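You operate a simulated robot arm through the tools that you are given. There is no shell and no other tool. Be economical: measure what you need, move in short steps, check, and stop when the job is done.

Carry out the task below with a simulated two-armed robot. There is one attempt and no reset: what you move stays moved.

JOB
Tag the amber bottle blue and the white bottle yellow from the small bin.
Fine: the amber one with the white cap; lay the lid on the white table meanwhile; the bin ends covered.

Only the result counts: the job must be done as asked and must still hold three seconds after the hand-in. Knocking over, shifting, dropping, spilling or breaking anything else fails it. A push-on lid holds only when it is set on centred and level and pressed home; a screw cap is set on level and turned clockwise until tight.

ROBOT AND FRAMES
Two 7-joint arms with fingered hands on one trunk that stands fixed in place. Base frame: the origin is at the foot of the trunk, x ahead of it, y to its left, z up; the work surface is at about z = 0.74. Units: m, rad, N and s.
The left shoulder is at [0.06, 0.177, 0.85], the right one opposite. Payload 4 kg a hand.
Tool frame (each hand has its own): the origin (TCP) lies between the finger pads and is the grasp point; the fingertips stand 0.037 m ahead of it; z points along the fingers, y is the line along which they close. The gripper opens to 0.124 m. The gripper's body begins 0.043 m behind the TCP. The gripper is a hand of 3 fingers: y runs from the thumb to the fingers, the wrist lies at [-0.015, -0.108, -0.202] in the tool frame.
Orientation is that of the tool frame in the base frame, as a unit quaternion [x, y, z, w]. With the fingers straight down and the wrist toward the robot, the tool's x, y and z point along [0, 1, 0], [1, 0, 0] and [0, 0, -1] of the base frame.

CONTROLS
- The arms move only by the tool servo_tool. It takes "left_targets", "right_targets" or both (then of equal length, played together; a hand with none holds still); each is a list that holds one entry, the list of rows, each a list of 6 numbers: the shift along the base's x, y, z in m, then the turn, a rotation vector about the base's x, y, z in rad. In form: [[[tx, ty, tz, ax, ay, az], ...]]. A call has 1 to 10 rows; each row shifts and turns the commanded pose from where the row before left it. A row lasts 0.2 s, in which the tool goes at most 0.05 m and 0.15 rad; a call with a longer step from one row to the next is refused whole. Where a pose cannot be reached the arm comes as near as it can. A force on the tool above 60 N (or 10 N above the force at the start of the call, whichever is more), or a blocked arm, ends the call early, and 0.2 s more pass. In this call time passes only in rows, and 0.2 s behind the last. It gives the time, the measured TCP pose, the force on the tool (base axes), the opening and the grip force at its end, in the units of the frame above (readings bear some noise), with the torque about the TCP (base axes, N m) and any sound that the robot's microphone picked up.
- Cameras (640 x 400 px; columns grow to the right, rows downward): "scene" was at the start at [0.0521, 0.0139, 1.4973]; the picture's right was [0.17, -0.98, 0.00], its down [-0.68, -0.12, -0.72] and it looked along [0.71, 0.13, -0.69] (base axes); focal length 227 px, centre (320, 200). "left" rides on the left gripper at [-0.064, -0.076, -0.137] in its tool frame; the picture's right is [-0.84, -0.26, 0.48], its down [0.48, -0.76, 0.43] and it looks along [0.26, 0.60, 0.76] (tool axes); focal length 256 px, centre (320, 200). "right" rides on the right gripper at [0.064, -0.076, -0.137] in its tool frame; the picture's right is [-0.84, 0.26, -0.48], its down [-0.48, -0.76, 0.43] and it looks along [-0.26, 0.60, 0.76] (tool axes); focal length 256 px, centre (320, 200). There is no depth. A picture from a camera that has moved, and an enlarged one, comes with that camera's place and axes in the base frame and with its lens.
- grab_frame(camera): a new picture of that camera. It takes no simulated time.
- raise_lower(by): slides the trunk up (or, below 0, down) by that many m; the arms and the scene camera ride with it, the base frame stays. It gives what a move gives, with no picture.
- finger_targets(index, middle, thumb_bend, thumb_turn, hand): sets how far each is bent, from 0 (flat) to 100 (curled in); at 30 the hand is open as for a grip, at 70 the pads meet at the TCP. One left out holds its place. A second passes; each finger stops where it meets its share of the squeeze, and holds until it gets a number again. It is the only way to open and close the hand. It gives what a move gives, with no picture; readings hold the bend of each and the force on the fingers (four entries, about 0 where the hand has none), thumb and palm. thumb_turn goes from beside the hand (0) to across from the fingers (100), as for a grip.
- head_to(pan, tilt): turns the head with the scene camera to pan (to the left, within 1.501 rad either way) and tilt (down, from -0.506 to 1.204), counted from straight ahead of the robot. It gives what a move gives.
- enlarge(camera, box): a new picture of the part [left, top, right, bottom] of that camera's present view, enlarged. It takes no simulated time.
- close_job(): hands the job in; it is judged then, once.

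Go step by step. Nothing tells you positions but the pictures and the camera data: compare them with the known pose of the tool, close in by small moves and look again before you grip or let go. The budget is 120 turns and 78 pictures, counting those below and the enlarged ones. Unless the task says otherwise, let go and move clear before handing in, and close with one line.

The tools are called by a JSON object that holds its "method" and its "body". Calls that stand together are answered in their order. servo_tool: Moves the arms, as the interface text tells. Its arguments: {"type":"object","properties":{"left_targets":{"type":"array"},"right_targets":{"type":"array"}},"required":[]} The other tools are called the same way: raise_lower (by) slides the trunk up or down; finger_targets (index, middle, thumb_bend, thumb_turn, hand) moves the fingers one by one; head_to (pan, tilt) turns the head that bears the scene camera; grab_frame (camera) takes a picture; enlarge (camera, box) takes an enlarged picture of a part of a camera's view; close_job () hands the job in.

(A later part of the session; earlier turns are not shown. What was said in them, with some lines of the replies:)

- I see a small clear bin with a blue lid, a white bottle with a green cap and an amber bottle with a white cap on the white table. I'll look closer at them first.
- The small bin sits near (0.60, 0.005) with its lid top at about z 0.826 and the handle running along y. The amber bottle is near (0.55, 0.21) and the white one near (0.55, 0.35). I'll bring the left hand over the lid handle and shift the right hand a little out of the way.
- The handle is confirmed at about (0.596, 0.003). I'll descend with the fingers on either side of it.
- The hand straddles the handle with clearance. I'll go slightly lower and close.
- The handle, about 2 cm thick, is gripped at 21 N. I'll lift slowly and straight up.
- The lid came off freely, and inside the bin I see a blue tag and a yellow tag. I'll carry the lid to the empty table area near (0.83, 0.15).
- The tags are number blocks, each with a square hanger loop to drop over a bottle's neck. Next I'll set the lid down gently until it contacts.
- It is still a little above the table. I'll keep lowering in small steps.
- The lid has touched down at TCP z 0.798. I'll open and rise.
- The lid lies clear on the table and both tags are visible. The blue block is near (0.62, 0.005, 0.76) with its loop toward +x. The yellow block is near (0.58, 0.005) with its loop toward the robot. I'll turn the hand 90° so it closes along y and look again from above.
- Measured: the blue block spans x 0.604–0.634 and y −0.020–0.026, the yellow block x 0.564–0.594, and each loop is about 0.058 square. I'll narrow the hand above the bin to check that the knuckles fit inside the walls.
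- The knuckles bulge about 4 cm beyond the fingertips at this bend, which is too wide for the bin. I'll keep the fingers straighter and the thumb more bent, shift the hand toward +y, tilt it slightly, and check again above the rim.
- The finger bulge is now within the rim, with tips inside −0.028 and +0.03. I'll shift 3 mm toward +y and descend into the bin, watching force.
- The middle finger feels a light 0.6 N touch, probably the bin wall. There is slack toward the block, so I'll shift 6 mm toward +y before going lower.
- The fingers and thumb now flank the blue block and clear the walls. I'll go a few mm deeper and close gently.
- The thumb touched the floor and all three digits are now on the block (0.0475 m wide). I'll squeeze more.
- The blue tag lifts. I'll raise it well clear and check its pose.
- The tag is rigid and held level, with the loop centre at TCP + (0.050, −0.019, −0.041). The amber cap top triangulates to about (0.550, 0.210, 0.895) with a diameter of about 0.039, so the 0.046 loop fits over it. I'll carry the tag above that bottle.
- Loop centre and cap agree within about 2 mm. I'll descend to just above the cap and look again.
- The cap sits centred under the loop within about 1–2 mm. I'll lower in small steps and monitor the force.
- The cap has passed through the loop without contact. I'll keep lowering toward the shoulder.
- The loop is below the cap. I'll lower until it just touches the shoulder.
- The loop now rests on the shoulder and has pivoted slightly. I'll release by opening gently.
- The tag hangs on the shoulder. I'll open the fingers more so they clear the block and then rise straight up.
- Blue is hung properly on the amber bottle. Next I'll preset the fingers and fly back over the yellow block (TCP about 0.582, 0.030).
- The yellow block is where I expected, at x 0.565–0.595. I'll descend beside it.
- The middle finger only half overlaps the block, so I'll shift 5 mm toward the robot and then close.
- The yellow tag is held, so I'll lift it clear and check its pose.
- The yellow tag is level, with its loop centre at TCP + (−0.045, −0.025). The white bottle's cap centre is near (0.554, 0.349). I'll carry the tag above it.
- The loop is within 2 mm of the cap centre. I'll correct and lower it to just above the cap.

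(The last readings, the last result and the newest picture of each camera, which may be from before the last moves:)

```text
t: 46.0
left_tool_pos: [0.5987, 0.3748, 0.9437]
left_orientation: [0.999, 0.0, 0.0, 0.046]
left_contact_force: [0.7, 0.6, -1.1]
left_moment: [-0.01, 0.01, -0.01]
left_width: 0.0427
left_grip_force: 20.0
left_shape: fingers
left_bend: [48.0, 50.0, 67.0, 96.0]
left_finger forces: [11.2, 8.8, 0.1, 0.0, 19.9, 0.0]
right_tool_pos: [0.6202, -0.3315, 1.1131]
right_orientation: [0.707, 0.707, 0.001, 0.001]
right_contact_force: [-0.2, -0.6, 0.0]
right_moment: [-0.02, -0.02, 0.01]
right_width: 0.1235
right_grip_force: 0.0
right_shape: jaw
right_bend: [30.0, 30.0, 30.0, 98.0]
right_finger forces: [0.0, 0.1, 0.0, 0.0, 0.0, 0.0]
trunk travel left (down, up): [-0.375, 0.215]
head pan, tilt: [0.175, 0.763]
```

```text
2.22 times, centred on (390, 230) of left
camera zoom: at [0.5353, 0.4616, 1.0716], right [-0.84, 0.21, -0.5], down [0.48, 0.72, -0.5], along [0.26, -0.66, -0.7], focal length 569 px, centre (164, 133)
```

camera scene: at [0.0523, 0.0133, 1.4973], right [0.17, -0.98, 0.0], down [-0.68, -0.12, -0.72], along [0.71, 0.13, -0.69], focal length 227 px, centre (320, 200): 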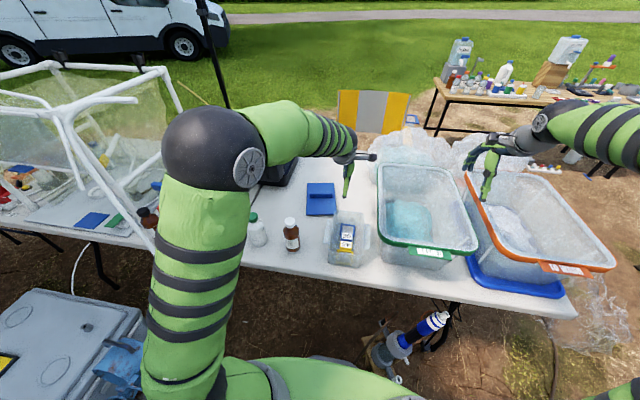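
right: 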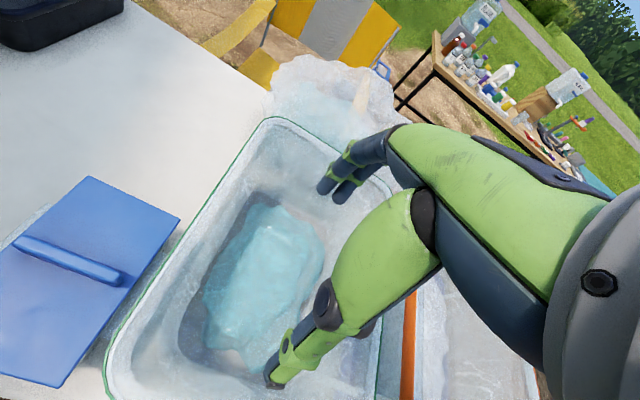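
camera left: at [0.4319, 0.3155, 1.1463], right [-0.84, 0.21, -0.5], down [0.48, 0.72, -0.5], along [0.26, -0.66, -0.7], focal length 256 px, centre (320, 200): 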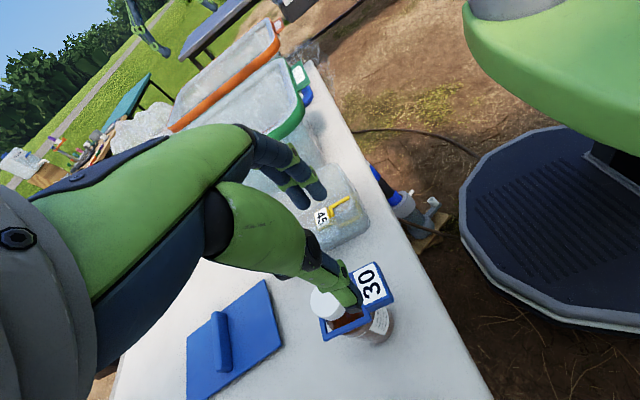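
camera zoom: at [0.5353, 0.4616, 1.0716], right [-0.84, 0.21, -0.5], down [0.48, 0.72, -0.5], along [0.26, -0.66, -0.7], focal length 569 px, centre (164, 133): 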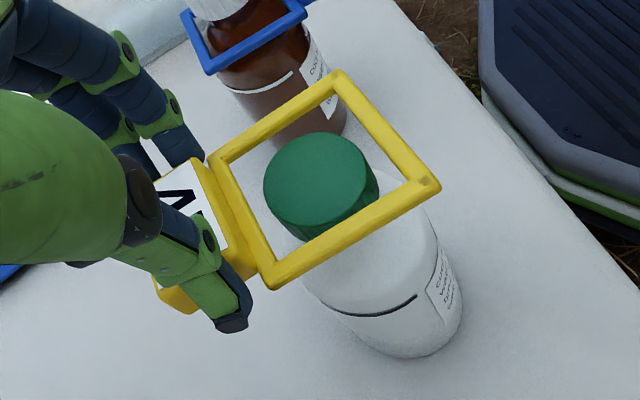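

The cap is centred under the loop, so I'll lower further.

{"method": "servo_tool", "body": {"left_targets": [[[0, 0, -0.005, 0, 0, 0], [0, 0, -0.005, 0, 0, 0]]]}}

{"method": "enlarge", "body": {"camera": "left", "box": [280, 140, 500, 320]}}

```text
t: 46.6
left_tool_pos: [0.5986, 0.3741, 0.932]
left_orientation: [0.999, 0.001, 0.0, 0.045]
left_contact_force: [0.3, -0.2, 0.3]
left_moment: [0.03, 0.02, 0.01]
left_width: 0.043
left_grip_force: 19.8
left_shape: fingers
left_bend: [48.0, 50.0, 67.0, 96.0]
left_finger forces: [11.2, 9.0, 0.0, 0.1, 20.0, 0.0]
right_tool_pos: [0.6209, -0.3299, 1.114]
right_orientation: [0.707, 0.707, -0.001, -0.001]
right_contact_force: [0.4, 0.3, -0.5]
right_moment: [-0.02, 0.0, 0.02]
right_width: 0.1237
right_grip_force: 0.1
right_shape: jaw
right_bend: [30.0, 30.0, 30.0, 98.0]
right_finger forces: [0.0, 0.1, 0.0, 0.0, 0.0, 0.1]
trunk travel left (down, up): [-0.375, 0.215]
head pan, tilt: [0.175, 0.763]
```

```text
2.22 times, centred on (390, 230) of left
camera zoom: at [0.535, 0.4615, 1.0617], right [-0.84, 0.21, -0.5], down [0.48, 0.72, -0.5], along [0.25, -0.66, -0.7], focal length 569 px, centre (164, 133)
```

zoom: 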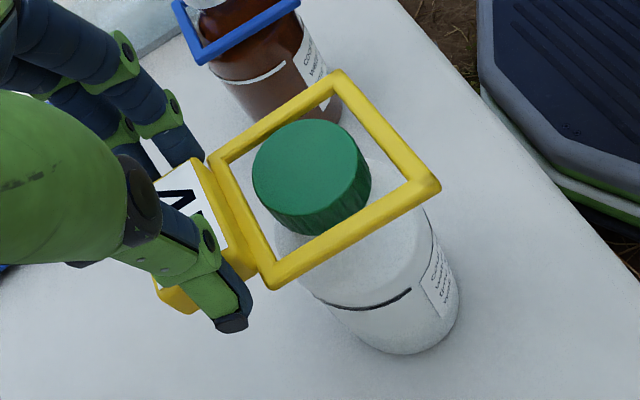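

{"method": "servo_tool", "body": {"left_targets": [[[0, 0.0005, -0.005, 0, 0, 0], [0, 0, -0.005, 0, 0, 0]]]}}

{"method": "enlarge", "body": {"camera": "left", "box": [280, 140, 500, 320]}}

```text
t: 47.2
left_tool_pos: [0.5973, 0.3746, 0.9223]
left_orientation: [0.999, 0.0, 0.0, 0.045]
left_contact_force: [-0.6, -0.6, -0.4]
left_moment: [-0.04, 0.0, -0.04]
left_width: 0.043
left_grip_force: 19.8
left_shape: fingers
left_bend: [48.0, 50.0, 67.0, 96.0]
left_finger forces: [11.2, 9.0, 0.1, 0.1, 19.9, 0.2]
right_tool_pos: [0.6214, -0.3321, 1.1152]
right_orientation: [0.707, 0.707, 0.0, 0.0]
right_contact_force: [-0.1, 0.8, -0.4]
right_moment: [0.03, -0.02, -0.01]
right_width: 0.1235
right_grip_force: 0.0
right_shape: jaw
right_bend: [30.0, 30.0, 30.0, 98.0]
right_finger forces: [0.0, 0.1, 0.1, 0.0, 0.0, 0.1]
trunk travel left (down, up): [-0.375, 0.215]
head pan, tilt: [0.175, 0.763]
```

```text
2.22 times, centred on (390, 230) of left
camera zoom: at [0.5352, 0.4619, 1.0522], right [-0.84, 0.21, -0.5], down [0.48, 0.72, -0.5], along [0.26, -0.66, -0.7], focal length 569 px, centre (164, 133)
```

zoom: 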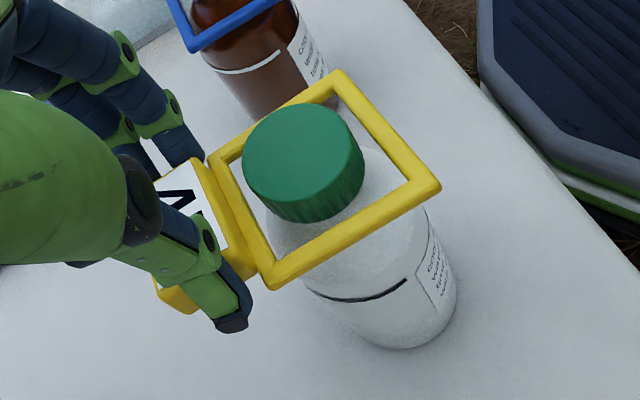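

The loop is around the cap with no contact. I'll keep lowering to the shoulder.

{"method": "servo_tool", "body": {"left_targets": [[[0, 0, -0.005, 0, 0, 0], [0, 0, -0.005, 0, 0, 0]]]}}

{"method": "servo_tool", "body": {"left_targets": [[[0, 0, -0.004, 0, 0, 0], [0, 0, -0.003, 0, 0, 0]]]}}

{"method": "enlarge", "body": {"camera": "left", "box": [280, 140, 500, 320]}}

```text
t: 47.8
left_tool_pos: [0.5992, 0.3744, 0.9131]
left_orientation: [0.999, 0.001, 0.0, 0.045]
left_contact_force: [-0.6, -0.5, 0.0]
left_moment: [0.0, -0.02, 0.02]
left_width: 0.043
left_grip_force: 19.7
left_shape: fingers
left_bend: [48.0, 50.0, 67.0, 96.0]
left_finger forces: [11.1, 8.9, 0.0, 0.0, 20.1, 0.0]
right_tool_pos: [0.6201, -0.3305, 1.1137]
right_orientation: [0.707, 0.707, 0.0, -0.001]
right_contact_force: [0.2, -0.9, 0.3]
right_moment: [-0.01, 0.02, 0.03]
right_width: 0.1236
right_grip_force: 0.0
right_shape: jaw
right_bend: [30.0, 30.0, 30.0, 98.0]
right_finger forces: [0.0, 0.1, 0.0, 0.1, 0.1, 0.0]
trunk travel left (down, up): [-0.375, 0.215]
head pan, tilt: [0.175, 0.763]
```

```text
t: 48.4
left_tool_pos: [0.5987, 0.3755, 0.9041]
left_orientation: [0.999, 0.0, 0.0, 0.045]
left_contact_force: [0.1, 0.4, -0.7]
left_moment: [0.0, 0.02, 0.0]
left_width: 0.043
left_grip_force: 19.7
left_shape: fingers
left_bend: [48.0, 50.0, 67.0, 96.0]
left_finger forces: [11.2, 8.9, 0.0, 0.0, 20.0, 0.1]
right_tool_pos: [0.6209, -0.3313, 1.1158]
right_orientation: [0.707, 0.707, 0.0, 0.001]
right_contact_force: [-0.2, 1.1, 0.3]
right_moment: [-0.03, -0.01, 0.02]
right_width: 0.1238
right_grip_force: 0.0
right_shape: jaw
right_bend: [30.0, 30.0, 30.0, 98.0]
right_finger forces: [0.1, 0.0, 0.1, 0.0, 0.0, 0.1]
trunk travel left (down, up): [-0.375, 0.215]
head pan, tilt: [0.175, 0.763]
```

```text
2.22 times, centred on (390, 230) of left
camera zoom: at [0.5354, 0.4622, 1.0351], right [-0.84, 0.21, -0.5], down [0.48, 0.72, -0.5], along [0.26, -0.66, -0.7], focal length 569 px, centre (164, 133)
```

zoom: 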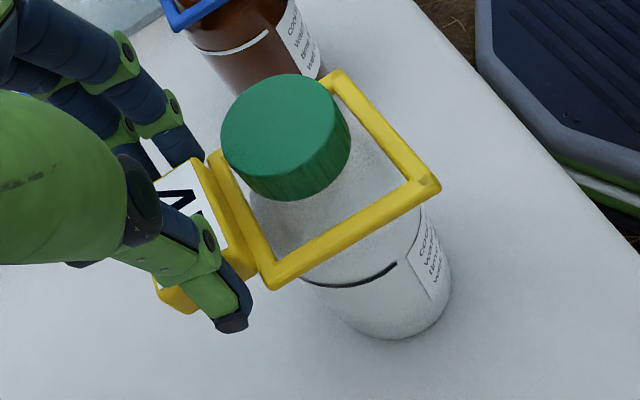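

{"method": "servo_tool", "body": {"left_targets": [[[0, 0, -0.003, 0, 0, 0], [0, 0, -0.002, 0, 0, 0]]]}}

{"method": "servo_tool", "body": {"left_targets": [[[0, 0, -0.002, 0, 0, 0], [0, 0, -0.002, 0, 0, 0]]]}}

{"method": "enlarge", "body": {"camera": "left", "box": [280, 140, 500, 320]}}

```text
t: 49.0
left_tool_pos: [0.5985, 0.3749, 0.9001]
left_orientation: [0.999, 0.0, 0.0, 0.045]
left_contact_force: [0.9, 0.1, -0.4]
left_moment: [-0.01, 0.03, 0.02]
left_width: 0.0431
left_grip_force: 20.2
left_shape: fingers
left_bend: [48.0, 50.0, 67.0, 96.0]
left_finger forces: [11.3, 8.9, 0.0, 0.0, 19.9, 0.0]
right_tool_pos: [0.6212, -0.3321, 1.1141]
right_orientation: [0.707, 0.708, 0.0, 0.0]
right_contact_force: [0.4, 0.5, -0.7]
right_moment: [-0.02, -0.02, 0.0]
right_width: 0.1234
right_grip_force: 0.1
right_shape: jaw
right_bend: [30.0, 30.0, 30.0, 98.0]
right_finger forces: [0.0, 0.0, 0.0, 0.0, 0.0, 0.0]
trunk travel left (down, up): [-0.375, 0.215]
head pan, tilt: [0.175, 0.763]
```

```text
t: 49.6
left_tool_pos: [0.5981, 0.3747, 0.8967]
left_orientation: [0.999, -0.001, 0.0, 0.045]
left_contact_force: [-0.3, -0.7, 0.2]
left_moment: [-0.05, 0.03, 0.03]
left_width: 0.0432
left_grip_force: 19.8
left_shape: fingers
left_bend: [48.0, 50.0, 67.0, 96.0]
left_finger forces: [11.5, 8.7, 0.0, 0.1, 19.8, 0.1]
right_tool_pos: [0.621, -0.3317, 1.1141]
right_orientation: [0.708, 0.706, 0.0, 0.0]
right_contact_force: [0.5, -0.2, -0.6]
right_moment: [-0.01, 0.0, 0.0]
right_width: 0.1237
right_grip_force: 0.1
right_shape: jaw
right_bend: [30.0, 30.0, 30.0, 98.0]
right_finger forces: [0.0, 0.0, 0.0, 0.0, 0.0, 0.0]
trunk travel left (down, up): [-0.375, 0.215]
head pan, tilt: [0.175, 0.763]
```

```text
2.22 times, centred on (390, 230) of left
camera zoom: at [0.5355, 0.4618, 1.0262], right [-0.84, 0.21, -0.5], down [0.48, 0.72, -0.5], along [0.26, -0.66, -0.7], focal length 569 px, centre (164, 133)
```

zoom: 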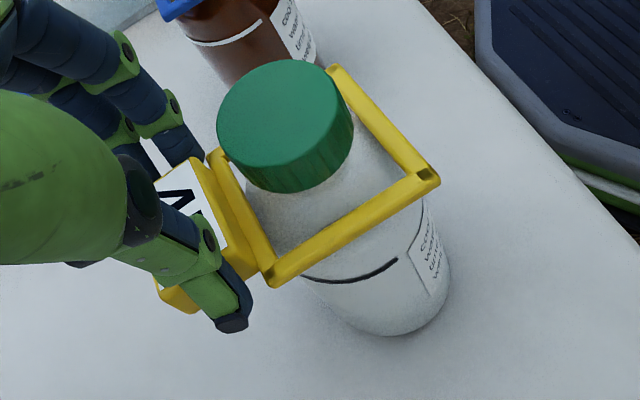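

The loop has just come to rest on the shoulder, as with the first tag. I'll release and rise.

{"method": "finger_targets", "body": {"hand": "left", "index": 40, "middle": 40, "thumb_bend": 58}}

{"method": "finger_targets", "body": {"hand": "left", "index": 34, "middle": 34}}

{"method": "enlarge", "body": {"camera": "scene", "box": [225, 190, 295, 250]}}

```text
t: 50.6
left_tool_pos: [0.5987, 0.3753, 0.8965]
left_orientation: [0.999, 0.0, 0.0, 0.046]
left_contact_force: [-0.2, 0.3, 0.1]
left_moment: [0.02, -0.02, 0.0]
left_width: 0.067
left_grip_force: 0.0
left_shape: fingers
left_bend: [40.0, 40.0, 57.0, 97.0]
left_finger forces: [0.1, 0.0, 0.0, 0.0, 0.0, 0.1]
right_tool_pos: [0.621, -0.3317, 1.114]
right_orientation: [0.707, 0.707, 0.0, -0.001]
right_contact_force: [-0.5, -0.4, 0.0]
right_moment: [-0.01, -0.03, 0.0]
right_width: 0.124
right_grip_force: 0.2
right_shape: jaw
right_bend: [30.0, 30.0, 30.0, 98.0]
right_finger forces: [0.0, 0.1, 0.0, 0.1, 0.0, 0.1]
trunk travel left (down, up): [-0.375, 0.215]
head pan, tilt: [0.175, 0.763]
```

```text
t: 51.6
left_tool_pos: [0.6, 0.3755, 0.8961]
left_orientation: [0.999, 0.0, 0.0, 0.046]
left_contact_force: [0.9, -0.1, 0.2]
left_moment: [0.0, 0.01, 0.01]
left_width: 0.0761
left_grip_force: 0.0
left_shape: fingers
left_bend: [34.0, 34.0, 57.0, 97.0]
left_finger forces: [0.0, 0.0, 0.0, 0.0, 0.1, 0.0]
right_tool_pos: [0.6212, -0.3323, 1.113]
right_orientation: [0.707, 0.707, 0.0, 0.0]
right_contact_force: [-0.1, -0.1, -0.2]
right_moment: [0.01, -0.04, -0.02]
right_width: 0.1234
right_grip_force: 0.1
right_shape: jaw
right_bend: [30.0, 30.0, 30.0, 98.0]
right_finger forces: [0.1, 0.0, 0.1, 0.0, 0.0, 0.1]
trunk travel left (down, up): [-0.375, 0.215]
head pan, tilt: [0.175, 0.763]
```

```text
6.67 times, centred on (260, 220) of scene
camera zoom: at [0.0521, 0.0139, 1.4973], right [0.17, -0.98, 0.0], down [-0.68, -0.12, -0.72], along [0.71, 0.13, -0.69], focal length 1511 px, centre (720, 67)
```

zoom: 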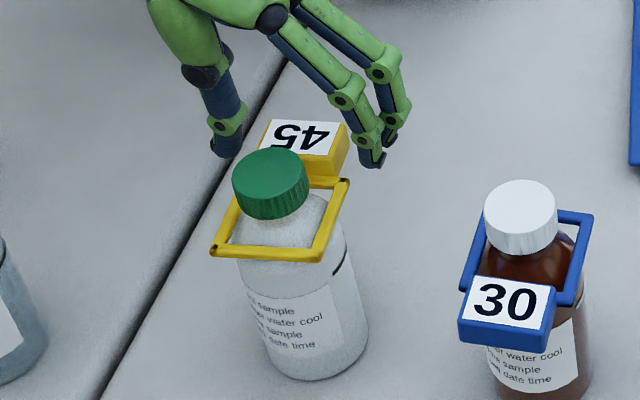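

Both tags are hanging. I'll rise, undo the tilt and the 90° turn, and head back over the lid handle at (0.831, 0.147).

{"method": "servo_tool", "body": {"left_targets": [[[0.002, 0, 0.01, 0, 0, 0], [0.002, 0, 0.02, 0, 0, 0], [0, 0, 0.03, 0, 0, 0], [0, 0, 0.04, 0, 0, 0], [0, 0, 0.03, 0.09, 0, 0], [0.02, -0.02, 0, 0, 0, 0.14], [0.02, -0.02, 0, 0, 0, 0.14], [0.02, -0.02, 0, 0, 0, 0.14], [0.02, -0.02, 0, 0, 0, 0.14], [0.02, -0.02, 0, 0, 0, 0.14]]]}}

{"method": "finger_targets", "body": {"hand": "left", "index": 40, "middle": 40, "thumb_bend": 40}}

{"method": "servo_tool", "body": {"left_targets": [[[0.021, -0.021, 0, 0, 0, 0.145], [0.021, -0.021, 0, 0, 0, 0.145], [0.021, -0.021, 0, 0, 0, 0.145], [0.021, -0.021, 0, 0, 0, 0.145], [0.021, -0.021, 0, 0, 0, 0.145], [0.023, -0.023, 0, 0, 0, 0.146], [0, 0, -0.03, 0, 0, 0], [0, 0, -0.03, 0, 0, 0], [0, 0, -0.03, 0, 0, 0]]]}}

{"method": "grab_frame", "body": {"camera": "scene"}}

```text
t: 53.8
left_tool_pos: [0.703, 0.275, 1.0245]
left_orientation: [0.939, 0.345, 0.001, 0.0]
left_contact_force: [-0.1, -0.7, -0.1]
left_moment: [0.03, -0.03, -0.05]
left_width: 0.0766
left_grip_force: 0.1
left_shape: fingers
left_bend: [34.0, 34.0, 57.0, 98.0]
left_finger forces: [0.0, 0.0, 0.0, 0.0, 0.0, 0.1]
right_tool_pos: [0.621, -0.3309, 1.1151]
right_orientation: [0.707, 0.707, 0.0, 0.0]
right_contact_force: [-0.2, -0.5, 0.3]
right_moment: [0.02, 0.02, 0.01]
right_width: 0.1236
right_grip_force: 0.0
right_shape: jaw
right_bend: [30.0, 30.0, 30.0, 98.0]
right_finger forces: [0.1, 0.1, 0.0, 0.0, 0.1, 0.1]
trunk travel left (down, up): [-0.375, 0.215]
head pan, tilt: [0.175, 0.763]
```

```text
t: 54.8
left_tool_pos: [0.7025, 0.2758, 1.0244]
left_orientation: [0.939, 0.344, 0.0, 0.0]
left_contact_force: [0.6, -0.8, 1.0]
left_moment: [0.0, 0.01, -0.02]
left_width: 0.0936
left_grip_force: 0.1
left_shape: fingers
left_bend: [40.0, 40.0, 40.0, 98.0]
left_finger forces: [0.0, 0.0, 0.0, 0.0, 0.1, 0.1]
right_tool_pos: [0.6209, -0.3321, 1.1137]
right_orientation: [0.707, 0.708, -0.001, -0.001]
right_contact_force: [0.4, -0.8, -0.6]
right_moment: [0.04, -0.04, -0.01]
right_width: 0.1238
right_grip_force: 0.1
right_shape: jaw
right_bend: [30.0, 30.0, 30.0, 98.0]
right_finger forces: [0.1, 0.0, 0.1, 0.0, 0.0, 0.0]
trunk travel left (down, up): [-0.375, 0.215]
head pan, tilt: [0.175, 0.763]
```

```text
t: 56.8
left_tool_pos: [0.8313, 0.1467, 0.9361]
left_orientation: [0.707, 0.708, 0.0, 0.0]
left_contact_force: [-0.2, 0.5, -0.8]
left_moment: [-0.03, -0.02, -0.01]
left_width: 0.0936
left_grip_force: 0.0
left_shape: fingers
left_bend: [40.0, 40.0, 40.0, 98.0]
left_finger forces: [0.1, 0.0, 0.1, 0.1, 0.0, 0.0]
right_tool_pos: [0.6206, -0.3313, 1.114]
right_orientation: [0.707, 0.707, 0.0, 0.0]
right_contact_force: [-0.2, -0.3, -0.7]
right_moment: [0.0, 0.0, 0.03]
right_width: 0.1236
right_grip_force: 0.0
right_shape: jaw
right_bend: [30.0, 30.0, 30.0, 98.0]
right_finger forces: [0.1, 0.1, 0.1, 0.0, 0.0, 0.0]
trunk travel left (down, up): [-0.375, 0.215]
head pan, tilt: [0.175, 0.763]
```

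```text
14 pictures are left
camera scene: at [0.0525, 0.0136, 1.4974], right [0.17, -0.98, 0.0], down [-0.68, -0.12, -0.72], along [0.71, 0.13, -0.69], focal length 227 px, centre (320, 200)
```

scene: 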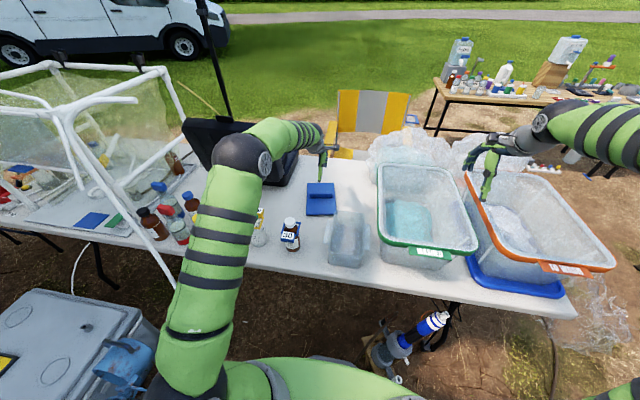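

I'm back over the lid. I'll descend to the same height and grip the handle.

{"method": "servo_tool", "body": {"left_targets": [[[0, 0, -0.04, 0, 0, 0], [0, 0, -0.04, 0, 0, 0], [0, 0, -0.04, 0, 0, 0], [0, 0, -0.015, 0, 0, 0], [0, 0, -0.003, 0, 0, 0]]]}}

{"method": "finger_targets", "body": {"hand": "left", "index": 72, "middle": 72, "thumb_bend": 72}}

{"method": "servo_tool", "body": {"left_targets": [[[0, 0, 0.01, 0, 0, 0], [0, 0, 0.03, 0, 0, 0], [0, 0, 0.04, 0, 0, 0], [0, 0, 0.04, 0, 0, 0], [0, 0, 0.04, 0, 0, 0], [0, 0, 0.03, 0, 0, 0]]]}}

{"method": "enlarge", "body": {"camera": "scene", "box": [240, 130, 400, 280]}}

```text
t: 58.0
left_tool_pos: [0.8304, 0.1474, 0.7987]
left_orientation: [0.706, 0.708, 0.0, 0.0]
left_contact_force: [-0.4, -0.5, -0.4]
left_moment: [0.0, 0.04, 0.01]
left_width: 0.0933
left_grip_force: 0.1
left_shape: fingers
left_bend: [40.0, 40.0, 40.0, 98.0]
left_finger forces: [0.1, 0.0, 0.0, 0.1, 0.0, 0.0]
right_tool_pos: [0.6205, -0.3311, 1.1139]
right_orientation: [0.707, 0.708, -0.001, -0.001]
right_contact_force: [0.3, -0.4, 0.5]
right_moment: [0.0, -0.01, 0.03]
right_width: 0.1237
right_grip_force: 0.1
right_shape: jaw
right_bend: [30.0, 30.0, 30.0, 98.0]
right_finger forces: [0.0, 0.1, 0.0, 0.0, 0.0, 0.0]
trunk travel left (down, up): [-0.375, 0.215]
head pan, tilt: [0.175, 0.763]
```

```text
t: 59.0
left_tool_pos: [0.8292, 0.1474, 0.7985]
left_orientation: [0.707, 0.707, 0.001, 0.0]
left_contact_force: [0.3, -1.6, 1.3]
left_moment: [-0.04, -0.23, -0.05]
left_width: 0.0194
left_grip_force: 19.0
left_shape: fingers
left_bend: [64.0, 66.0, 66.0, 97.0]
left_finger forces: [11.1, 7.3, 0.0, 0.0, 19.6, 0.0]
right_tool_pos: [0.6208, -0.3325, 1.1135]
right_orientation: [0.707, 0.707, 0.0, 0.0]
right_contact_force: [0.4, -0.3, -0.5]
right_moment: [-0.02, 0.0, -0.02]
right_width: 0.1234
right_grip_force: 0.0
right_shape: jaw
right_bend: [30.0, 30.0, 30.0, 98.0]
right_finger forces: [0.1, 0.1, 0.1, 0.1, 0.0, 0.0]
trunk travel left (down, up): [-0.375, 0.215]
head pan, tilt: [0.175, 0.763]
```

```text
t: 60.4
left_tool_pos: [0.8303, 0.1474, 0.9897]
left_orientation: [0.707, 0.707, 0.0, 0.0]
left_contact_force: [-0.5, -0.2, -0.3]
left_moment: [0.0, 0.0, 0.02]
left_width: 0.0152
left_grip_force: 18.1
left_shape: fingers
left_bend: [64.0, 67.0, 68.0, 96.0]
left_finger forces: [10.4, 5.8, 0.0, 0.0, 19.7, 0.0]
right_tool_pos: [0.6205, -0.3312, 1.1135]
right_orientation: [0.706, 0.708, 0.0, 0.0]
right_contact_force: [0.2, 0.7, 0.5]
right_moment: [-0.02, -0.02, 0.01]
right_width: 0.1236
right_grip_force: 0.1
right_shape: jaw
right_bend: [30.0, 30.0, 30.0, 98.0]
right_finger forces: [0.0, 0.1, 0.0, 0.1, 0.1, 0.0]
trunk travel left (down, up): [-0.375, 0.215]
head pan, tilt: [0.175, 0.763]
```

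```text
2.67 times, centred on (320, 205) of scene
camera zoom: at [0.052, 0.0138, 1.4973], right [0.17, -0.98, 0.0], down [-0.68, -0.12, -0.72], along [0.71, 0.13, -0.69], focal length 604 px, centre (320, 187)
```

zoom: 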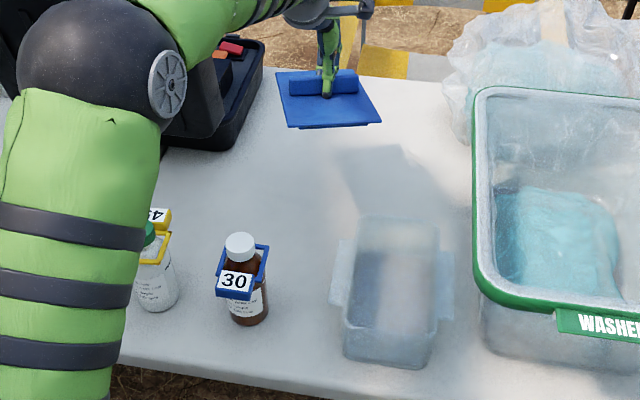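

The opening shrank slightly during the lift, so I'll check the grip on the lid from the hand camera.

{"method": "grab_frame", "body": {"camera": "left"}}

{"method": "enlarge", "body": {"camera": "scene", "box": [300, 130, 350, 170]}}

```text
12 pictures are left
camera left: at [0.7546, 0.0825, 1.1263], right [-0.26, -0.84, -0.48], down [-0.76, 0.48, -0.43], along [0.6, 0.26, -0.76], focal length 256 px, centre (320, 200)
```

left: 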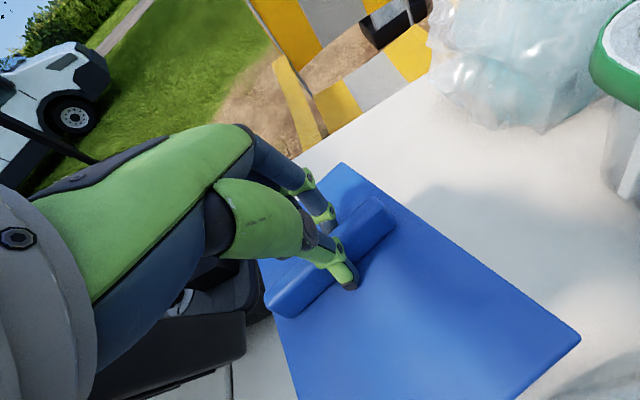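

```text
10.00 times, centred on (325, 150) of scene
camera zoom: at [0.052, 0.0138, 1.4973], right [0.17, -0.98, 0.0], down [-0.68, -0.12, -0.72], along [0.71, 0.13, -0.69], focal length 2267 px, centre (270, 700)
```

zoom: 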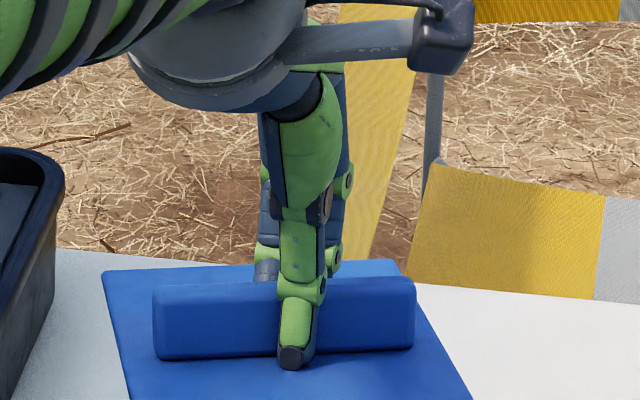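

The lid is yawed about 13° in the grasp but otherwise centred. I'll carry it back over the bin, turning the hand −13° to square it up, and check.

{"method": "servo_tool", "body": {"left_targets": [[[-0.0332, -0.0199, 0, 0, 0, -0.0325], [-0.0332, -0.0199, 0, 0, 0, -0.0325], [-0.0332, -0.0199, 0, 0, 0, -0.0325], [-0.0332, -0.0199, 0, 0, 0, -0.0325], [-0.0332, -0.0199, 0, 0, 0, -0.0325], [-0.0332, -0.0199, 0, 0, 0, -0.0325], [-0.0332, -0.0199, 0, 0, 0, -0.032], [0, 0, -0.03, 0, 0, 0], [0, 0, -0.03, 0, 0, 0]]]}}

{"method": "enlarge", "body": {"camera": "scene", "box": [305, 180, 395, 270]}}

{"method": "grab_frame", "body": {"camera": "left"}}

```text
t: 62.4
left_tool_pos: [0.5992, 0.0081, 0.9275]
left_orientation: [0.782, 0.623, 0.0, 0.0]
left_contact_force: [0.1, 0.8, -2.1]
left_moment: [0.0, 0.0, 0.05]
left_width: 0.0152
left_grip_force: 17.5
left_shape: fingers
left_bend: [64.0, 67.0, 68.0, 96.0]
left_finger forces: [10.2, 5.7, 0.0, 0.0, 19.3, 0.0]
right_tool_pos: [0.6206, -0.3319, 1.1139]
right_orientation: [0.708, 0.707, 0.0, 0.0]
right_contact_force: [-0.6, 0.3, 0.3]
right_moment: [0.03, 0.01, -0.02]
right_width: 0.1239
right_grip_force: 0.1
right_shape: jaw
right_bend: [30.0, 30.0, 30.0, 98.0]
right_finger forces: [0.0, 0.0, 0.0, 0.1, 0.0, 0.0]
trunk travel left (down, up): [-0.375, 0.215]
head pan, tilt: [0.175, 0.763]
```

```text
4.44 times, centred on (350, 225) of scene
camera zoom: at [0.0525, 0.0136, 1.4974], right [0.17, -0.98, 0.0], down [-0.68, -0.12, -0.72], along [0.71, 0.13, -0.69], focal length 1008 px, centre (187, 89)
```

zoom: 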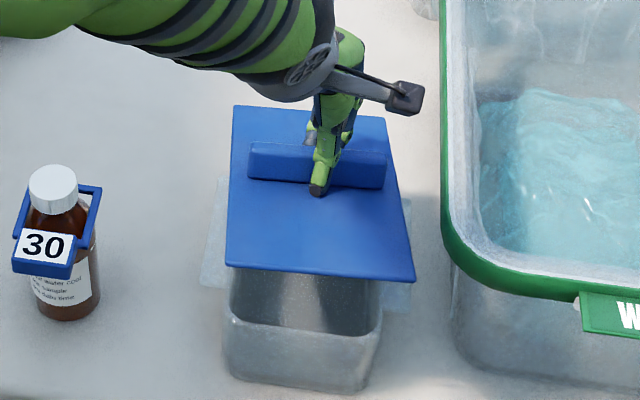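

```text
9 pictures are left
camera left: at [0.5107, -0.0385, 1.0643], right [-0.44, -0.76, -0.48], down [-0.63, 0.64, -0.43], along [0.64, 0.11, -0.76], focal length 256 px, centre (320, 200)
```

left: 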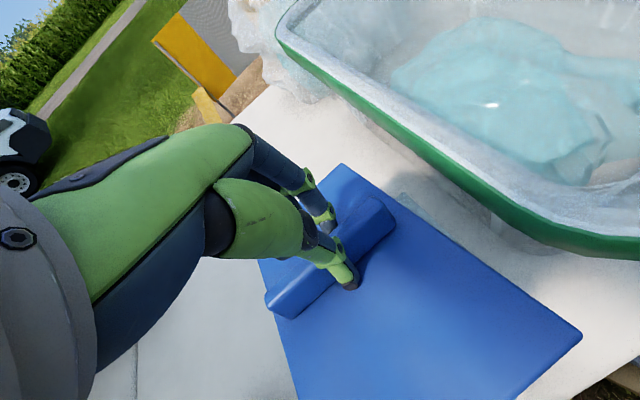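

The lid hangs pitched about 14° (robot-side edge high) and still yawed about 4.5°. I'll tilt the hand to level it, with compensation for the pivot, and recheck.

{"method": "servo_tool", "body": {"left_targets": [[[-0.0057, 0, 0, 0, -0.125, 0], [-0.0057, 0, 0, 0, -0.125, 0], [0, -0.0025, 0, 0, 0, -0.08]]]}}

{"method": "enlarge", "body": {"camera": "scene", "box": [305, 180, 395, 270]}}

```text
t: 63.2
left_tool_pos: [0.5872, 0.0061, 0.9285]
left_orientation: [0.8, 0.587, 0.094, 0.081]
left_contact_force: [0.9, -0.6, -0.6]
left_moment: [0.04, -0.01, -0.01]
left_width: 0.0151
left_grip_force: 17.7
left_shape: fingers
left_bend: [64.0, 67.0, 68.0, 96.0]
left_finger forces: [10.3, 5.7, 0.0, 0.0, 19.6, 0.0]
right_tool_pos: [0.6214, -0.3317, 1.1142]
right_orientation: [0.707, 0.707, -0.001, 0.0]
right_contact_force: [-0.8, 0.4, 0.1]
right_moment: [-0.01, -0.02, 0.02]
right_width: 0.1237
right_grip_force: 0.1
right_shape: jaw
right_bend: [30.0, 30.0, 30.0, 98.0]
right_finger forces: [0.0, 0.1, 0.1, 0.1, 0.0, 0.0]
trunk travel left (down, up): [-0.375, 0.215]
head pan, tilt: [0.175, 0.763]
```

```text
4.44 times, centred on (350, 225) of scene
camera zoom: at [0.0524, 0.0142, 1.4973], right [0.17, -0.98, 0.0], down [-0.68, -0.12, -0.72], along [0.71, 0.13, -0.69], focal length 1008 px, centre (187, 89)
```

zoom: 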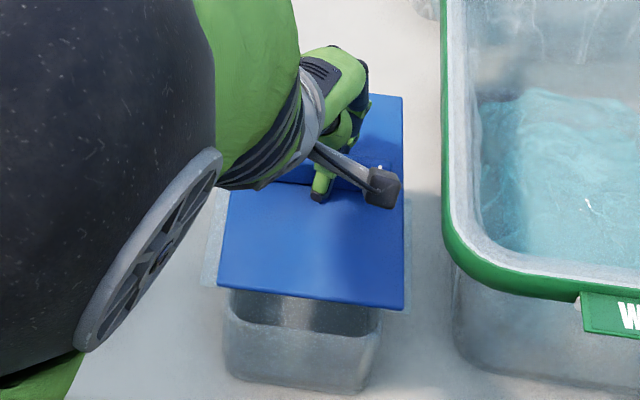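

The lid is now level and square to within about 1°, centred near (0.597, 0.002). I'll trim and descend toward the rim.

{"method": "servo_tool", "body": {"left_targets": [[[0.001, 0.0005, -0.015, 0, 0, -0.018], [0, 0, -0.015, 0, 0, 0], [0, 0, -0.008, 0, 0, 0]]]}}

{"method": "enlarge", "body": {"camera": "scene", "box": [305, 180, 395, 270]}}

```text
t: 64.0
left_tool_pos: [0.5883, 0.0051, 0.8895]
left_orientation: [0.805, 0.58, 0.094, 0.082]
left_contact_force: [-0.4, -0.4, -1.4]
left_moment: [-0.01, -0.01, -0.01]
left_width: 0.0152
left_grip_force: 17.8
left_shape: fingers
left_bend: [64.0, 67.0, 68.0, 96.0]
left_finger forces: [10.3, 5.6, 0.0, 0.0, 19.5, 0.0]
right_tool_pos: [0.6204, -0.3327, 1.1153]
right_orientation: [0.707, 0.707, 0.001, 0.0]
right_contact_force: [0.1, -0.4, -0.1]
right_moment: [-0.03, -0.01, 0.0]
right_width: 0.1234
right_grip_force: 0.2
right_shape: jaw
right_bend: [30.0, 30.0, 30.0, 98.0]
right_finger forces: [0.0, 0.0, 0.1, 0.0, 0.0, 0.0]
trunk travel left (down, up): [-0.375, 0.215]
head pan, tilt: [0.175, 0.763]
```

```text
4.44 times, centred on (350, 225) of scene
camera zoom: at [0.0522, 0.0137, 1.4973], right [0.17, -0.98, 0.0], down [-0.68, -0.12, -0.72], along [0.71, 0.13, -0.69], focal length 1008 px, centre (187, 89)
```

zoom: 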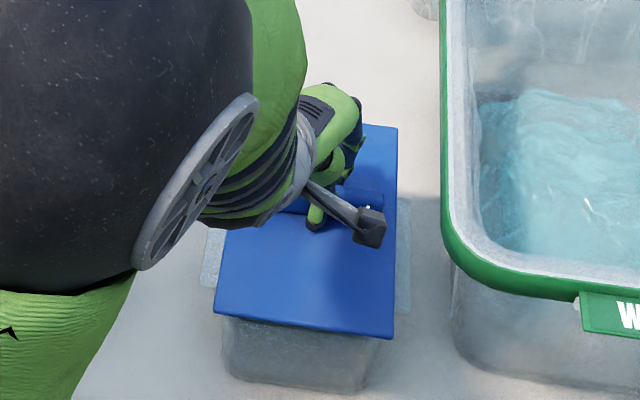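

Compared with the original lid position it matches within 1–3 mm, and the bin itself drifted about 1.5 mm the same way. I'll lower in small steps onto the rim.

{"method": "servo_tool", "body": {"left_targets": [[[0.0005, 0.001, -0.006, 0, 0, -0.01], [0, 0, -0.004, 0, 0, 0]]]}}

{"method": "servo_tool", "body": {"left_targets": [[[0, 0, -0.003, 0, 0, 0], [0, 0, -0.002, 0, 0, 0]]]}}

```text
t: 64.6
left_tool_pos: [0.5895, 0.0063, 0.8796]
left_orientation: [0.808, 0.576, 0.093, 0.082]
left_contact_force: [-0.3, 0.1, -1.0]
left_moment: [0.01, -0.01, 0.03]
left_width: 0.0153
left_grip_force: 17.6
left_shape: fingers
left_bend: [64.0, 67.0, 68.0, 96.0]
left_finger forces: [10.2, 5.6, 0.0, 0.1, 19.7, 0.1]
right_tool_pos: [0.6196, -0.3313, 1.1143]
right_orientation: [0.707, 0.707, 0.0, 0.001]
right_contact_force: [-0.3, 0.2, 1.0]
right_moment: [-0.02, 0.01, 0.0]
right_width: 0.1237
right_grip_force: 0.0
right_shape: jaw
right_bend: [30.0, 30.0, 30.0, 98.0]
right_finger forces: [0.1, 0.1, 0.0, 0.1, 0.0, 0.1]
trunk travel left (down, up): [-0.375, 0.215]
head pan, tilt: [0.175, 0.763]
```

```text
t: 65.2
left_tool_pos: [0.5888, 0.0065, 0.8749]
left_orientation: [0.809, 0.575, 0.093, 0.082]
left_contact_force: [0.4, 0.0, -0.8]
left_moment: [0.03, 0.01, 0.01]
left_width: 0.0151
left_grip_force: 18.0
left_shape: fingers
left_bend: [64.0, 67.0, 68.0, 96.0]
left_finger forces: [10.3, 5.5, 0.0, 0.0, 19.5, 0.0]
right_tool_pos: [0.6207, -0.3309, 1.1154]
right_orientation: [0.707, 0.707, -0.001, 0.0]
right_contact_force: [0.2, 0.1, 0.0]
right_moment: [-0.01, -0.01, 0.01]
right_width: 0.1234
right_grip_force: 0.2
right_shape: jaw
right_bend: [30.0, 30.0, 30.0, 98.0]
right_finger forces: [0.0, 0.0, 0.0, 0.0, 0.0, 0.1]
trunk travel left (down, up): [-0.375, 0.215]
head pan, tilt: [0.175, 0.763]
```

{"method": "servo_tool", "body": {"left_targets": [[[0, 0, -0.002, 0, 0, 0], [0, 0, -0.002, 0, 0, 0]]]}}

{"method": "servo_tool", "body": {"left_targets": [[[0, 0, -0.001, 0, 0, 0], [0, 0, -0.001, 0, 0, 0]]]}}

{"method": "enlarge", "body": {"camera": "scene", "box": [305, 180, 395, 270]}}

```text
t: 65.8
left_tool_pos: [0.5885, 0.0056, 0.873]
left_orientation: [0.808, 0.576, 0.094, 0.083]
left_contact_force: [-2.6, 1.1, 8.8]
left_moment: [-0.04, 0.1, -0.07]
left_width: 0.0151
left_grip_force: 22.4
left_shape: fingers
left_bend: [64.0, 67.0, 68.0, 96.0]
left_finger forces: [10.7, 5.8, 0.0, 0.0, 28.3, 0.0]
right_tool_pos: [0.6208, -0.332, 1.1146]
right_orientation: [0.707, 0.707, -0.001, 0.001]
right_contact_force: [0.2, -0.4, 0.1]
right_moment: [0.0, 0.02, -0.01]
right_width: 0.1236
right_grip_force: 0.0
right_shape: jaw
right_bend: [30.0, 30.0, 30.0, 98.0]
right_finger forces: [0.1, 0.0, 0.0, 0.1, 0.0, 0.0]
trunk travel left (down, up): [-0.375, 0.215]
head pan, tilt: [0.175, 0.763]
```

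```text
t: 66.4
left_tool_pos: [0.5875, 0.0057, 0.8731]
left_orientation: [0.808, 0.576, 0.095, 0.086]
left_contact_force: [-3.2, 3.5, 29.2]
left_moment: [-0.14, 0.4, -0.01]
left_width: 0.015
left_grip_force: 32.7
left_shape: fingers
left_bend: [64.0, 67.0, 68.0, 96.0]
left_finger forces: [12.1, 7.1, 0.1, 0.0, 47.5, 0.0]
right_tool_pos: [0.62, -0.3314, 1.1149]
right_orientation: [0.708, 0.707, 0.001, 0.001]
right_contact_force: [-0.4, 0.7, -0.3]
right_moment: [0.01, -0.04, 0.02]
right_width: 0.1239
right_grip_force: 0.1
right_shape: jaw
right_bend: [30.0, 30.0, 30.0, 98.0]
right_finger forces: [0.1, 0.0, 0.1, 0.0, 0.1, 0.0]
trunk travel left (down, up): [-0.375, 0.215]
head pan, tilt: [0.175, 0.763]
```

```text
4.44 times, centred on (350, 225) of scene
camera zoom: at [0.0499, 0.014, 1.4978], right [0.17, -0.98, 0.0], down [-0.68, -0.12, -0.72], along [0.71, 0.13, -0.69], focal length 1008 px, centre (187, 89)
```

zoom: 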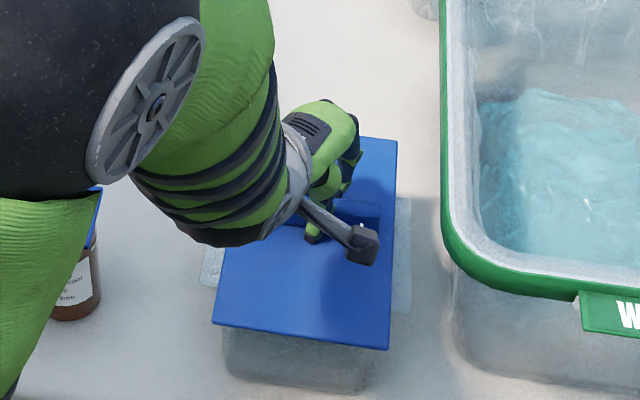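

The lid's corners are within 2 px of their original seated position, and it bears 29 N of downward force, so it is home. I'll relieve the push and open.

{"method": "servo_tool", "body": {"left_targets": [[[0, 0, 0.0025, 0, 0, 0]]]}}

{"method": "finger_targets", "body": {"hand": "left", "index": 45, "middle": 45, "thumb_bend": 45}}

{"method": "servo_tool", "body": {"left_targets": [[[0, 0, 0.02, 0, 0, 0], [0, 0, 0.03, 0, 0.125, 0], [0, 0, 0.03, 0, 0.125, 0], [0, 0, 0.03, 0, 0, 0]]]}}

{"method": "enlarge", "body": {"camera": "scene", "box": [305, 180, 395, 270]}}

```text
t: 66.8
left_tool_pos: [0.587, 0.0072, 0.8734]
left_orientation: [0.808, 0.576, 0.093, 0.083]
left_contact_force: [1.9, -0.6, 19.4]
left_moment: [-0.2, 0.07, 0.02]
left_width: 0.0148
left_grip_force: 28.1
left_shape: fingers
left_bend: [64.0, 67.0, 68.0, 96.0]
left_finger forces: [12.6, 7.4, 0.1, 0.0, 35.8, 0.1]
right_tool_pos: [0.6197, -0.3326, 1.1149]
right_orientation: [0.707, 0.707, 0.001, 0.0]
right_contact_force: [0.1, -0.4, 0.0]
right_moment: [0.02, 0.04, -0.02]
right_width: 0.1237
right_grip_force: 0.0
right_shape: jaw
right_bend: [30.0, 30.0, 30.0, 98.0]
right_finger forces: [0.1, 0.0, 0.1, 0.1, 0.0, 0.1]
trunk travel left (down, up): [-0.375, 0.215]
head pan, tilt: [0.175, 0.763]
```

```text
t: 67.3
left_tool_pos: [0.5957, 0.0011, 0.8819]
left_orientation: [0.807, 0.574, 0.098, 0.096]
left_contact_force: [4.6, -3.4, 30.3]
left_moment: [0.05, 0.86, 0.12]
left_width: 0.0702
left_grip_force: 15.2
left_shape: fingers
left_bend: [45.0, 45.0, 47.0, 98.0]
left_finger forces: [0.1, 0.0, 0.0, 0.1, 31.1, 0.0]
right_tool_pos: [0.6214, -0.3315, 1.1134]
right_orientation: [0.707, 0.707, 0.0, 0.0]
right_contact_force: [-0.3, 0.1, 0.3]
right_moment: [-0.01, 0.01, -0.05]
right_width: 0.1234
right_grip_force: 0.1
right_shape: jaw
right_bend: [30.0, 30.0, 30.0, 98.0]
right_finger forces: [0.0, 0.1, 0.1, 0.0, 0.1, 0.0]
trunk travel left (down, up): [-0.375, 0.215]
head pan, tilt: [0.175, 0.763]
stopped (left hand): the force on the tool passed its limit at 61 N (the readings are from after the stop); the commanded pose is now the measured one
```

```text
t: 68.3
left_tool_pos: [0.5923, 0.0037, 0.9886]
left_orientation: [0.813, 0.581, -0.006, 0.018]
left_contact_force: [0.5, -0.4, -0.6]
left_moment: [0.0, -0.02, 0.02]
left_width: 0.0777
left_grip_force: 0.1
left_shape: fingers
left_bend: [45.0, 45.0, 45.0, 98.0]
left_finger forces: [0.0, 0.1, 0.0, 0.0, 0.0, 0.1]
right_tool_pos: [0.6211, -0.3316, 1.1148]
right_orientation: [0.707, 0.708, 0.0, 0.0]
right_contact_force: [-0.7, 0.0, -0.1]
right_moment: [0.01, 0.01, -0.01]
right_width: 0.1238
right_grip_force: 0.1
right_shape: jaw
right_bend: [30.0, 30.0, 30.0, 98.0]
right_finger forces: [0.0, 0.0, 0.1, 0.0, 0.1, 0.1]
trunk travel left (down, up): [-0.375, 0.215]
head pan, tilt: [0.175, 0.763]
```

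```text
4.44 times, centred on (350, 225) of scene
camera zoom: at [0.0519, 0.0138, 1.4973], right [0.17, -0.98, 0.0], down [-0.68, -0.12, -0.72], along [0.71, 0.13, -0.69], focal length 1008 px, centre (187, 89)
```

zoom: 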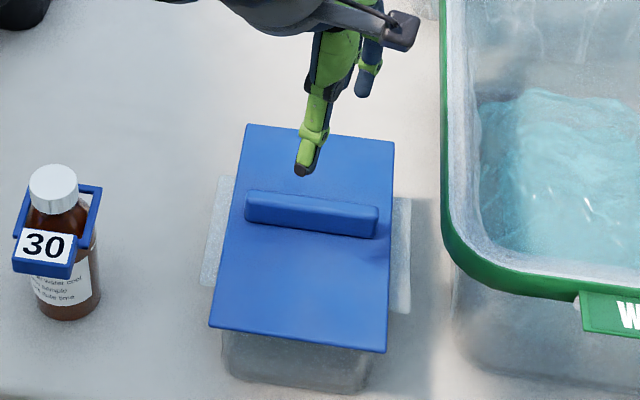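

The lid sits at its original pose within about 2 px. For certainty I'll press once on the handle's centre with the fingers closed.

{"method": "finger_targets", "body": {"hand": "left", "index": 69, "middle": 69, "thumb_bend": 69}}

{"method": "servo_tool", "body": {"left_targets": [[[0.005, 0, -0.04, 0, 0, 0], [0, 0, -0.035, 0, 0, 0], [0, 0, -0.015, 0, 0, 0]]]}}

{"method": "enlarge", "body": {"camera": "scene", "box": [305, 180, 395, 270]}}

```text
t: 69.3
left_tool_pos: [0.5922, 0.0043, 0.9877]
left_orientation: [0.814, 0.581, -0.006, 0.018]
left_contact_force: [-0.7, 0.4, -0.5]
left_moment: [-0.03, -0.01, -0.03]
left_width: 0.0041
left_grip_force: 0.0
left_shape: fingers
left_bend: [69.0, 69.0, 69.0, 98.0]
left_finger forces: [0.0, 0.1, 0.0, 0.0, 0.0, 0.0]
right_tool_pos: [0.6209, -0.3327, 1.1136]
right_orientation: [0.707, 0.707, 0.0, 0.001]
right_contact_force: [0.5, -0.1, -0.2]
right_moment: [-0.01, 0.0, 0.0]
right_width: 0.1237
right_grip_force: 0.0
right_shape: jaw
right_bend: [30.0, 30.0, 30.0, 98.0]
right_finger forces: [0.0, 0.0, 0.1, 0.0, 0.0, 0.1]
trunk travel left (down, up): [-0.375, 0.215]
head pan, tilt: [0.175, 0.763]
```

```text
t: 70.2
left_tool_pos: [0.5986, 0.0027, 0.8988]
left_orientation: [0.814, 0.581, -0.005, 0.02]
left_contact_force: [-0.9, 0.2, 3.5]
left_moment: [-0.01, 0.04, 0.01]
left_width: 0.0041
left_grip_force: 2.2
left_shape: fingers
left_bend: [69.0, 69.0, 69.0, 98.0]
left_finger forces: [0.1, 0.0, 0.1, 0.1, 4.2, 0.1]
right_tool_pos: [0.6204, -0.3321, 1.115]
right_orientation: [0.707, 0.707, 0.0, 0.0]
right_contact_force: [1.2, 0.0, 0.0]
right_moment: [0.0, -0.03, 0.03]
right_width: 0.1237
right_grip_force: 0.1
right_shape: jaw
right_bend: [30.0, 30.0, 30.0, 98.0]
right_finger forces: [0.0, 0.1, 0.0, 0.1, 0.1, 0.0]
trunk travel left (down, up): [-0.375, 0.215]
head pan, tilt: [0.175, 0.763]
```

```text
4.44 times, centred on (350, 225) of scene
camera zoom: at [0.0516, 0.0138, 1.4975], right [0.17, -0.98, 0.0], down [-0.68, -0.12, -0.72], along [0.71, 0.13, -0.69], focal length 1008 px, centre (187, 89)
```

zoom: 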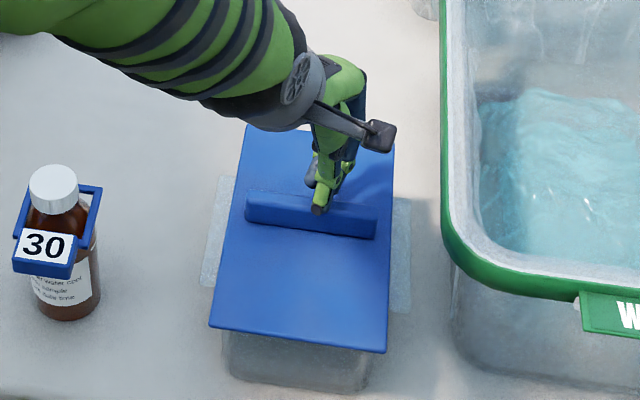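

The closed fingers are on the handle centre with 3.5 N. I'll press a few mm further and then withdraw.

{"method": "servo_tool", "body": {"left_targets": [[[0, 0, -0.001, 0, 0, 0], [0, 0, -0.001, 0, 0, 0], [0, 0, -0.001, 0, 0, 0]]]}}

{"method": "servo_tool", "body": {"left_targets": [[[0, 0, 0.01, 0, 0, 0], [0, 0, 0.04, 0, 0, 0], [0, 0, 0.045, 0, 0, 0], [0, 0, 0.045, 0, 0, 0], [0, 0.04, 0.02, 0, 0, 0], [0, 0.045, 0, 0, 0, 0], [0, 0.045, 0, 0, 0, 0], [0, 0.045, 0, 0, 0, 0], [0, 0.045, 0, 0, 0, 0], [0, 0.045, 0, 0, 0, 0]]]}}

{"method": "enlarge", "body": {"camera": "scene", "box": [220, 160, 400, 280]}}

```text
t: 71.0
left_tool_pos: [0.5966, 0.0028, 0.8966]
left_orientation: [0.814, 0.581, -0.005, 0.02]
left_contact_force: [0.4, 1.4, 24.3]
left_moment: [-0.07, 0.26, -0.02]
left_width: 0.0036
left_grip_force: 12.2
left_shape: fingers
left_bend: [69.0, 69.0, 70.0, 98.0]
left_finger forces: [0.4, 0.0, 0.0, 0.1, 24.3, 0.0]
right_tool_pos: [0.6196, -0.3311, 1.1154]
right_orientation: [0.708, 0.707, 0.001, 0.001]
right_contact_force: [-0.4, 0.1, -0.6]
right_moment: [0.02, 0.06, 0.01]
right_width: 0.1236
right_grip_force: 0.0
right_shape: jaw
right_bend: [30.0, 30.0, 30.0, 98.0]
right_finger forces: [0.0, 0.1, 0.0, 0.0, 0.0, 0.0]
trunk travel left (down, up): [-0.375, 0.215]
head pan, tilt: [0.175, 0.763]
```

```text
t: 73.2
left_tool_pos: [0.596, 0.2689, 1.0538]
left_orientation: [0.813, 0.581, -0.006, 0.018]
left_contact_force: [-0.4, -1.3, 0.1]
left_moment: [0.0, -0.01, 0.04]
left_width: 0.0036
left_grip_force: 0.0
left_shape: fingers
left_bend: [69.0, 69.0, 69.0, 98.0]
left_finger forces: [0.1, 0.1, 0.0, 0.0, 0.1, 0.0]
right_tool_pos: [0.6212, -0.3315, 1.1154]
right_orientation: [0.707, 0.707, 0.0, 0.0]
right_contact_force: [-0.1, 1.1, 0.1]
right_moment: [-0.01, 0.01, 0.0]
right_width: 0.1238
right_grip_force: 0.1
right_shape: jaw
right_bend: [30.0, 30.0, 30.0, 98.0]
right_finger forces: [0.0, 0.0, 0.1, 0.1, 0.0, 0.0]
trunk travel left (down, up): [-0.375, 0.215]
head pan, tilt: [0.175, 0.763]
```

```text
3.33 times, centred on (310, 220) of scene
camera zoom: at [0.0521, 0.0143, 1.4973], right [0.17, -0.98, 0.0], down [-0.68, -0.12, -0.72], along [0.71, 0.13, -0.69], focal length 756 px, centre (353, 133)
```

zoom: 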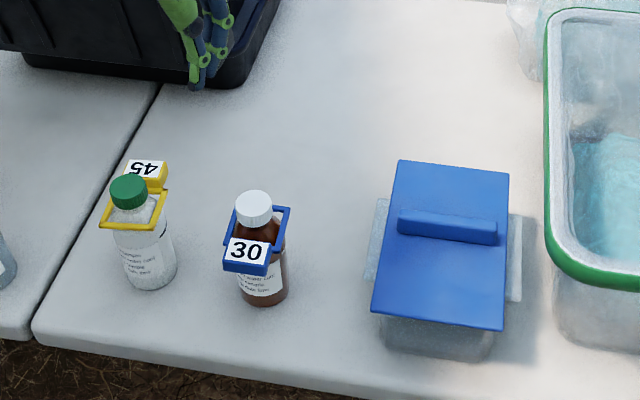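

The blue tag hangs on the white-capped amber bottle, the yellow tag hangs on the white bottle, and the bin is covered. The hand is clear, so I'm handing in.

{"method": "close_job", "body": {}}

```text
The job is handed in.
```

The white-capped amber bottle has the blue tag and the white bottle has the yellow one. The lid is back on the small bin, level and pressed down, though the bin itself drifted about 1.5 mm while I reached inside it.
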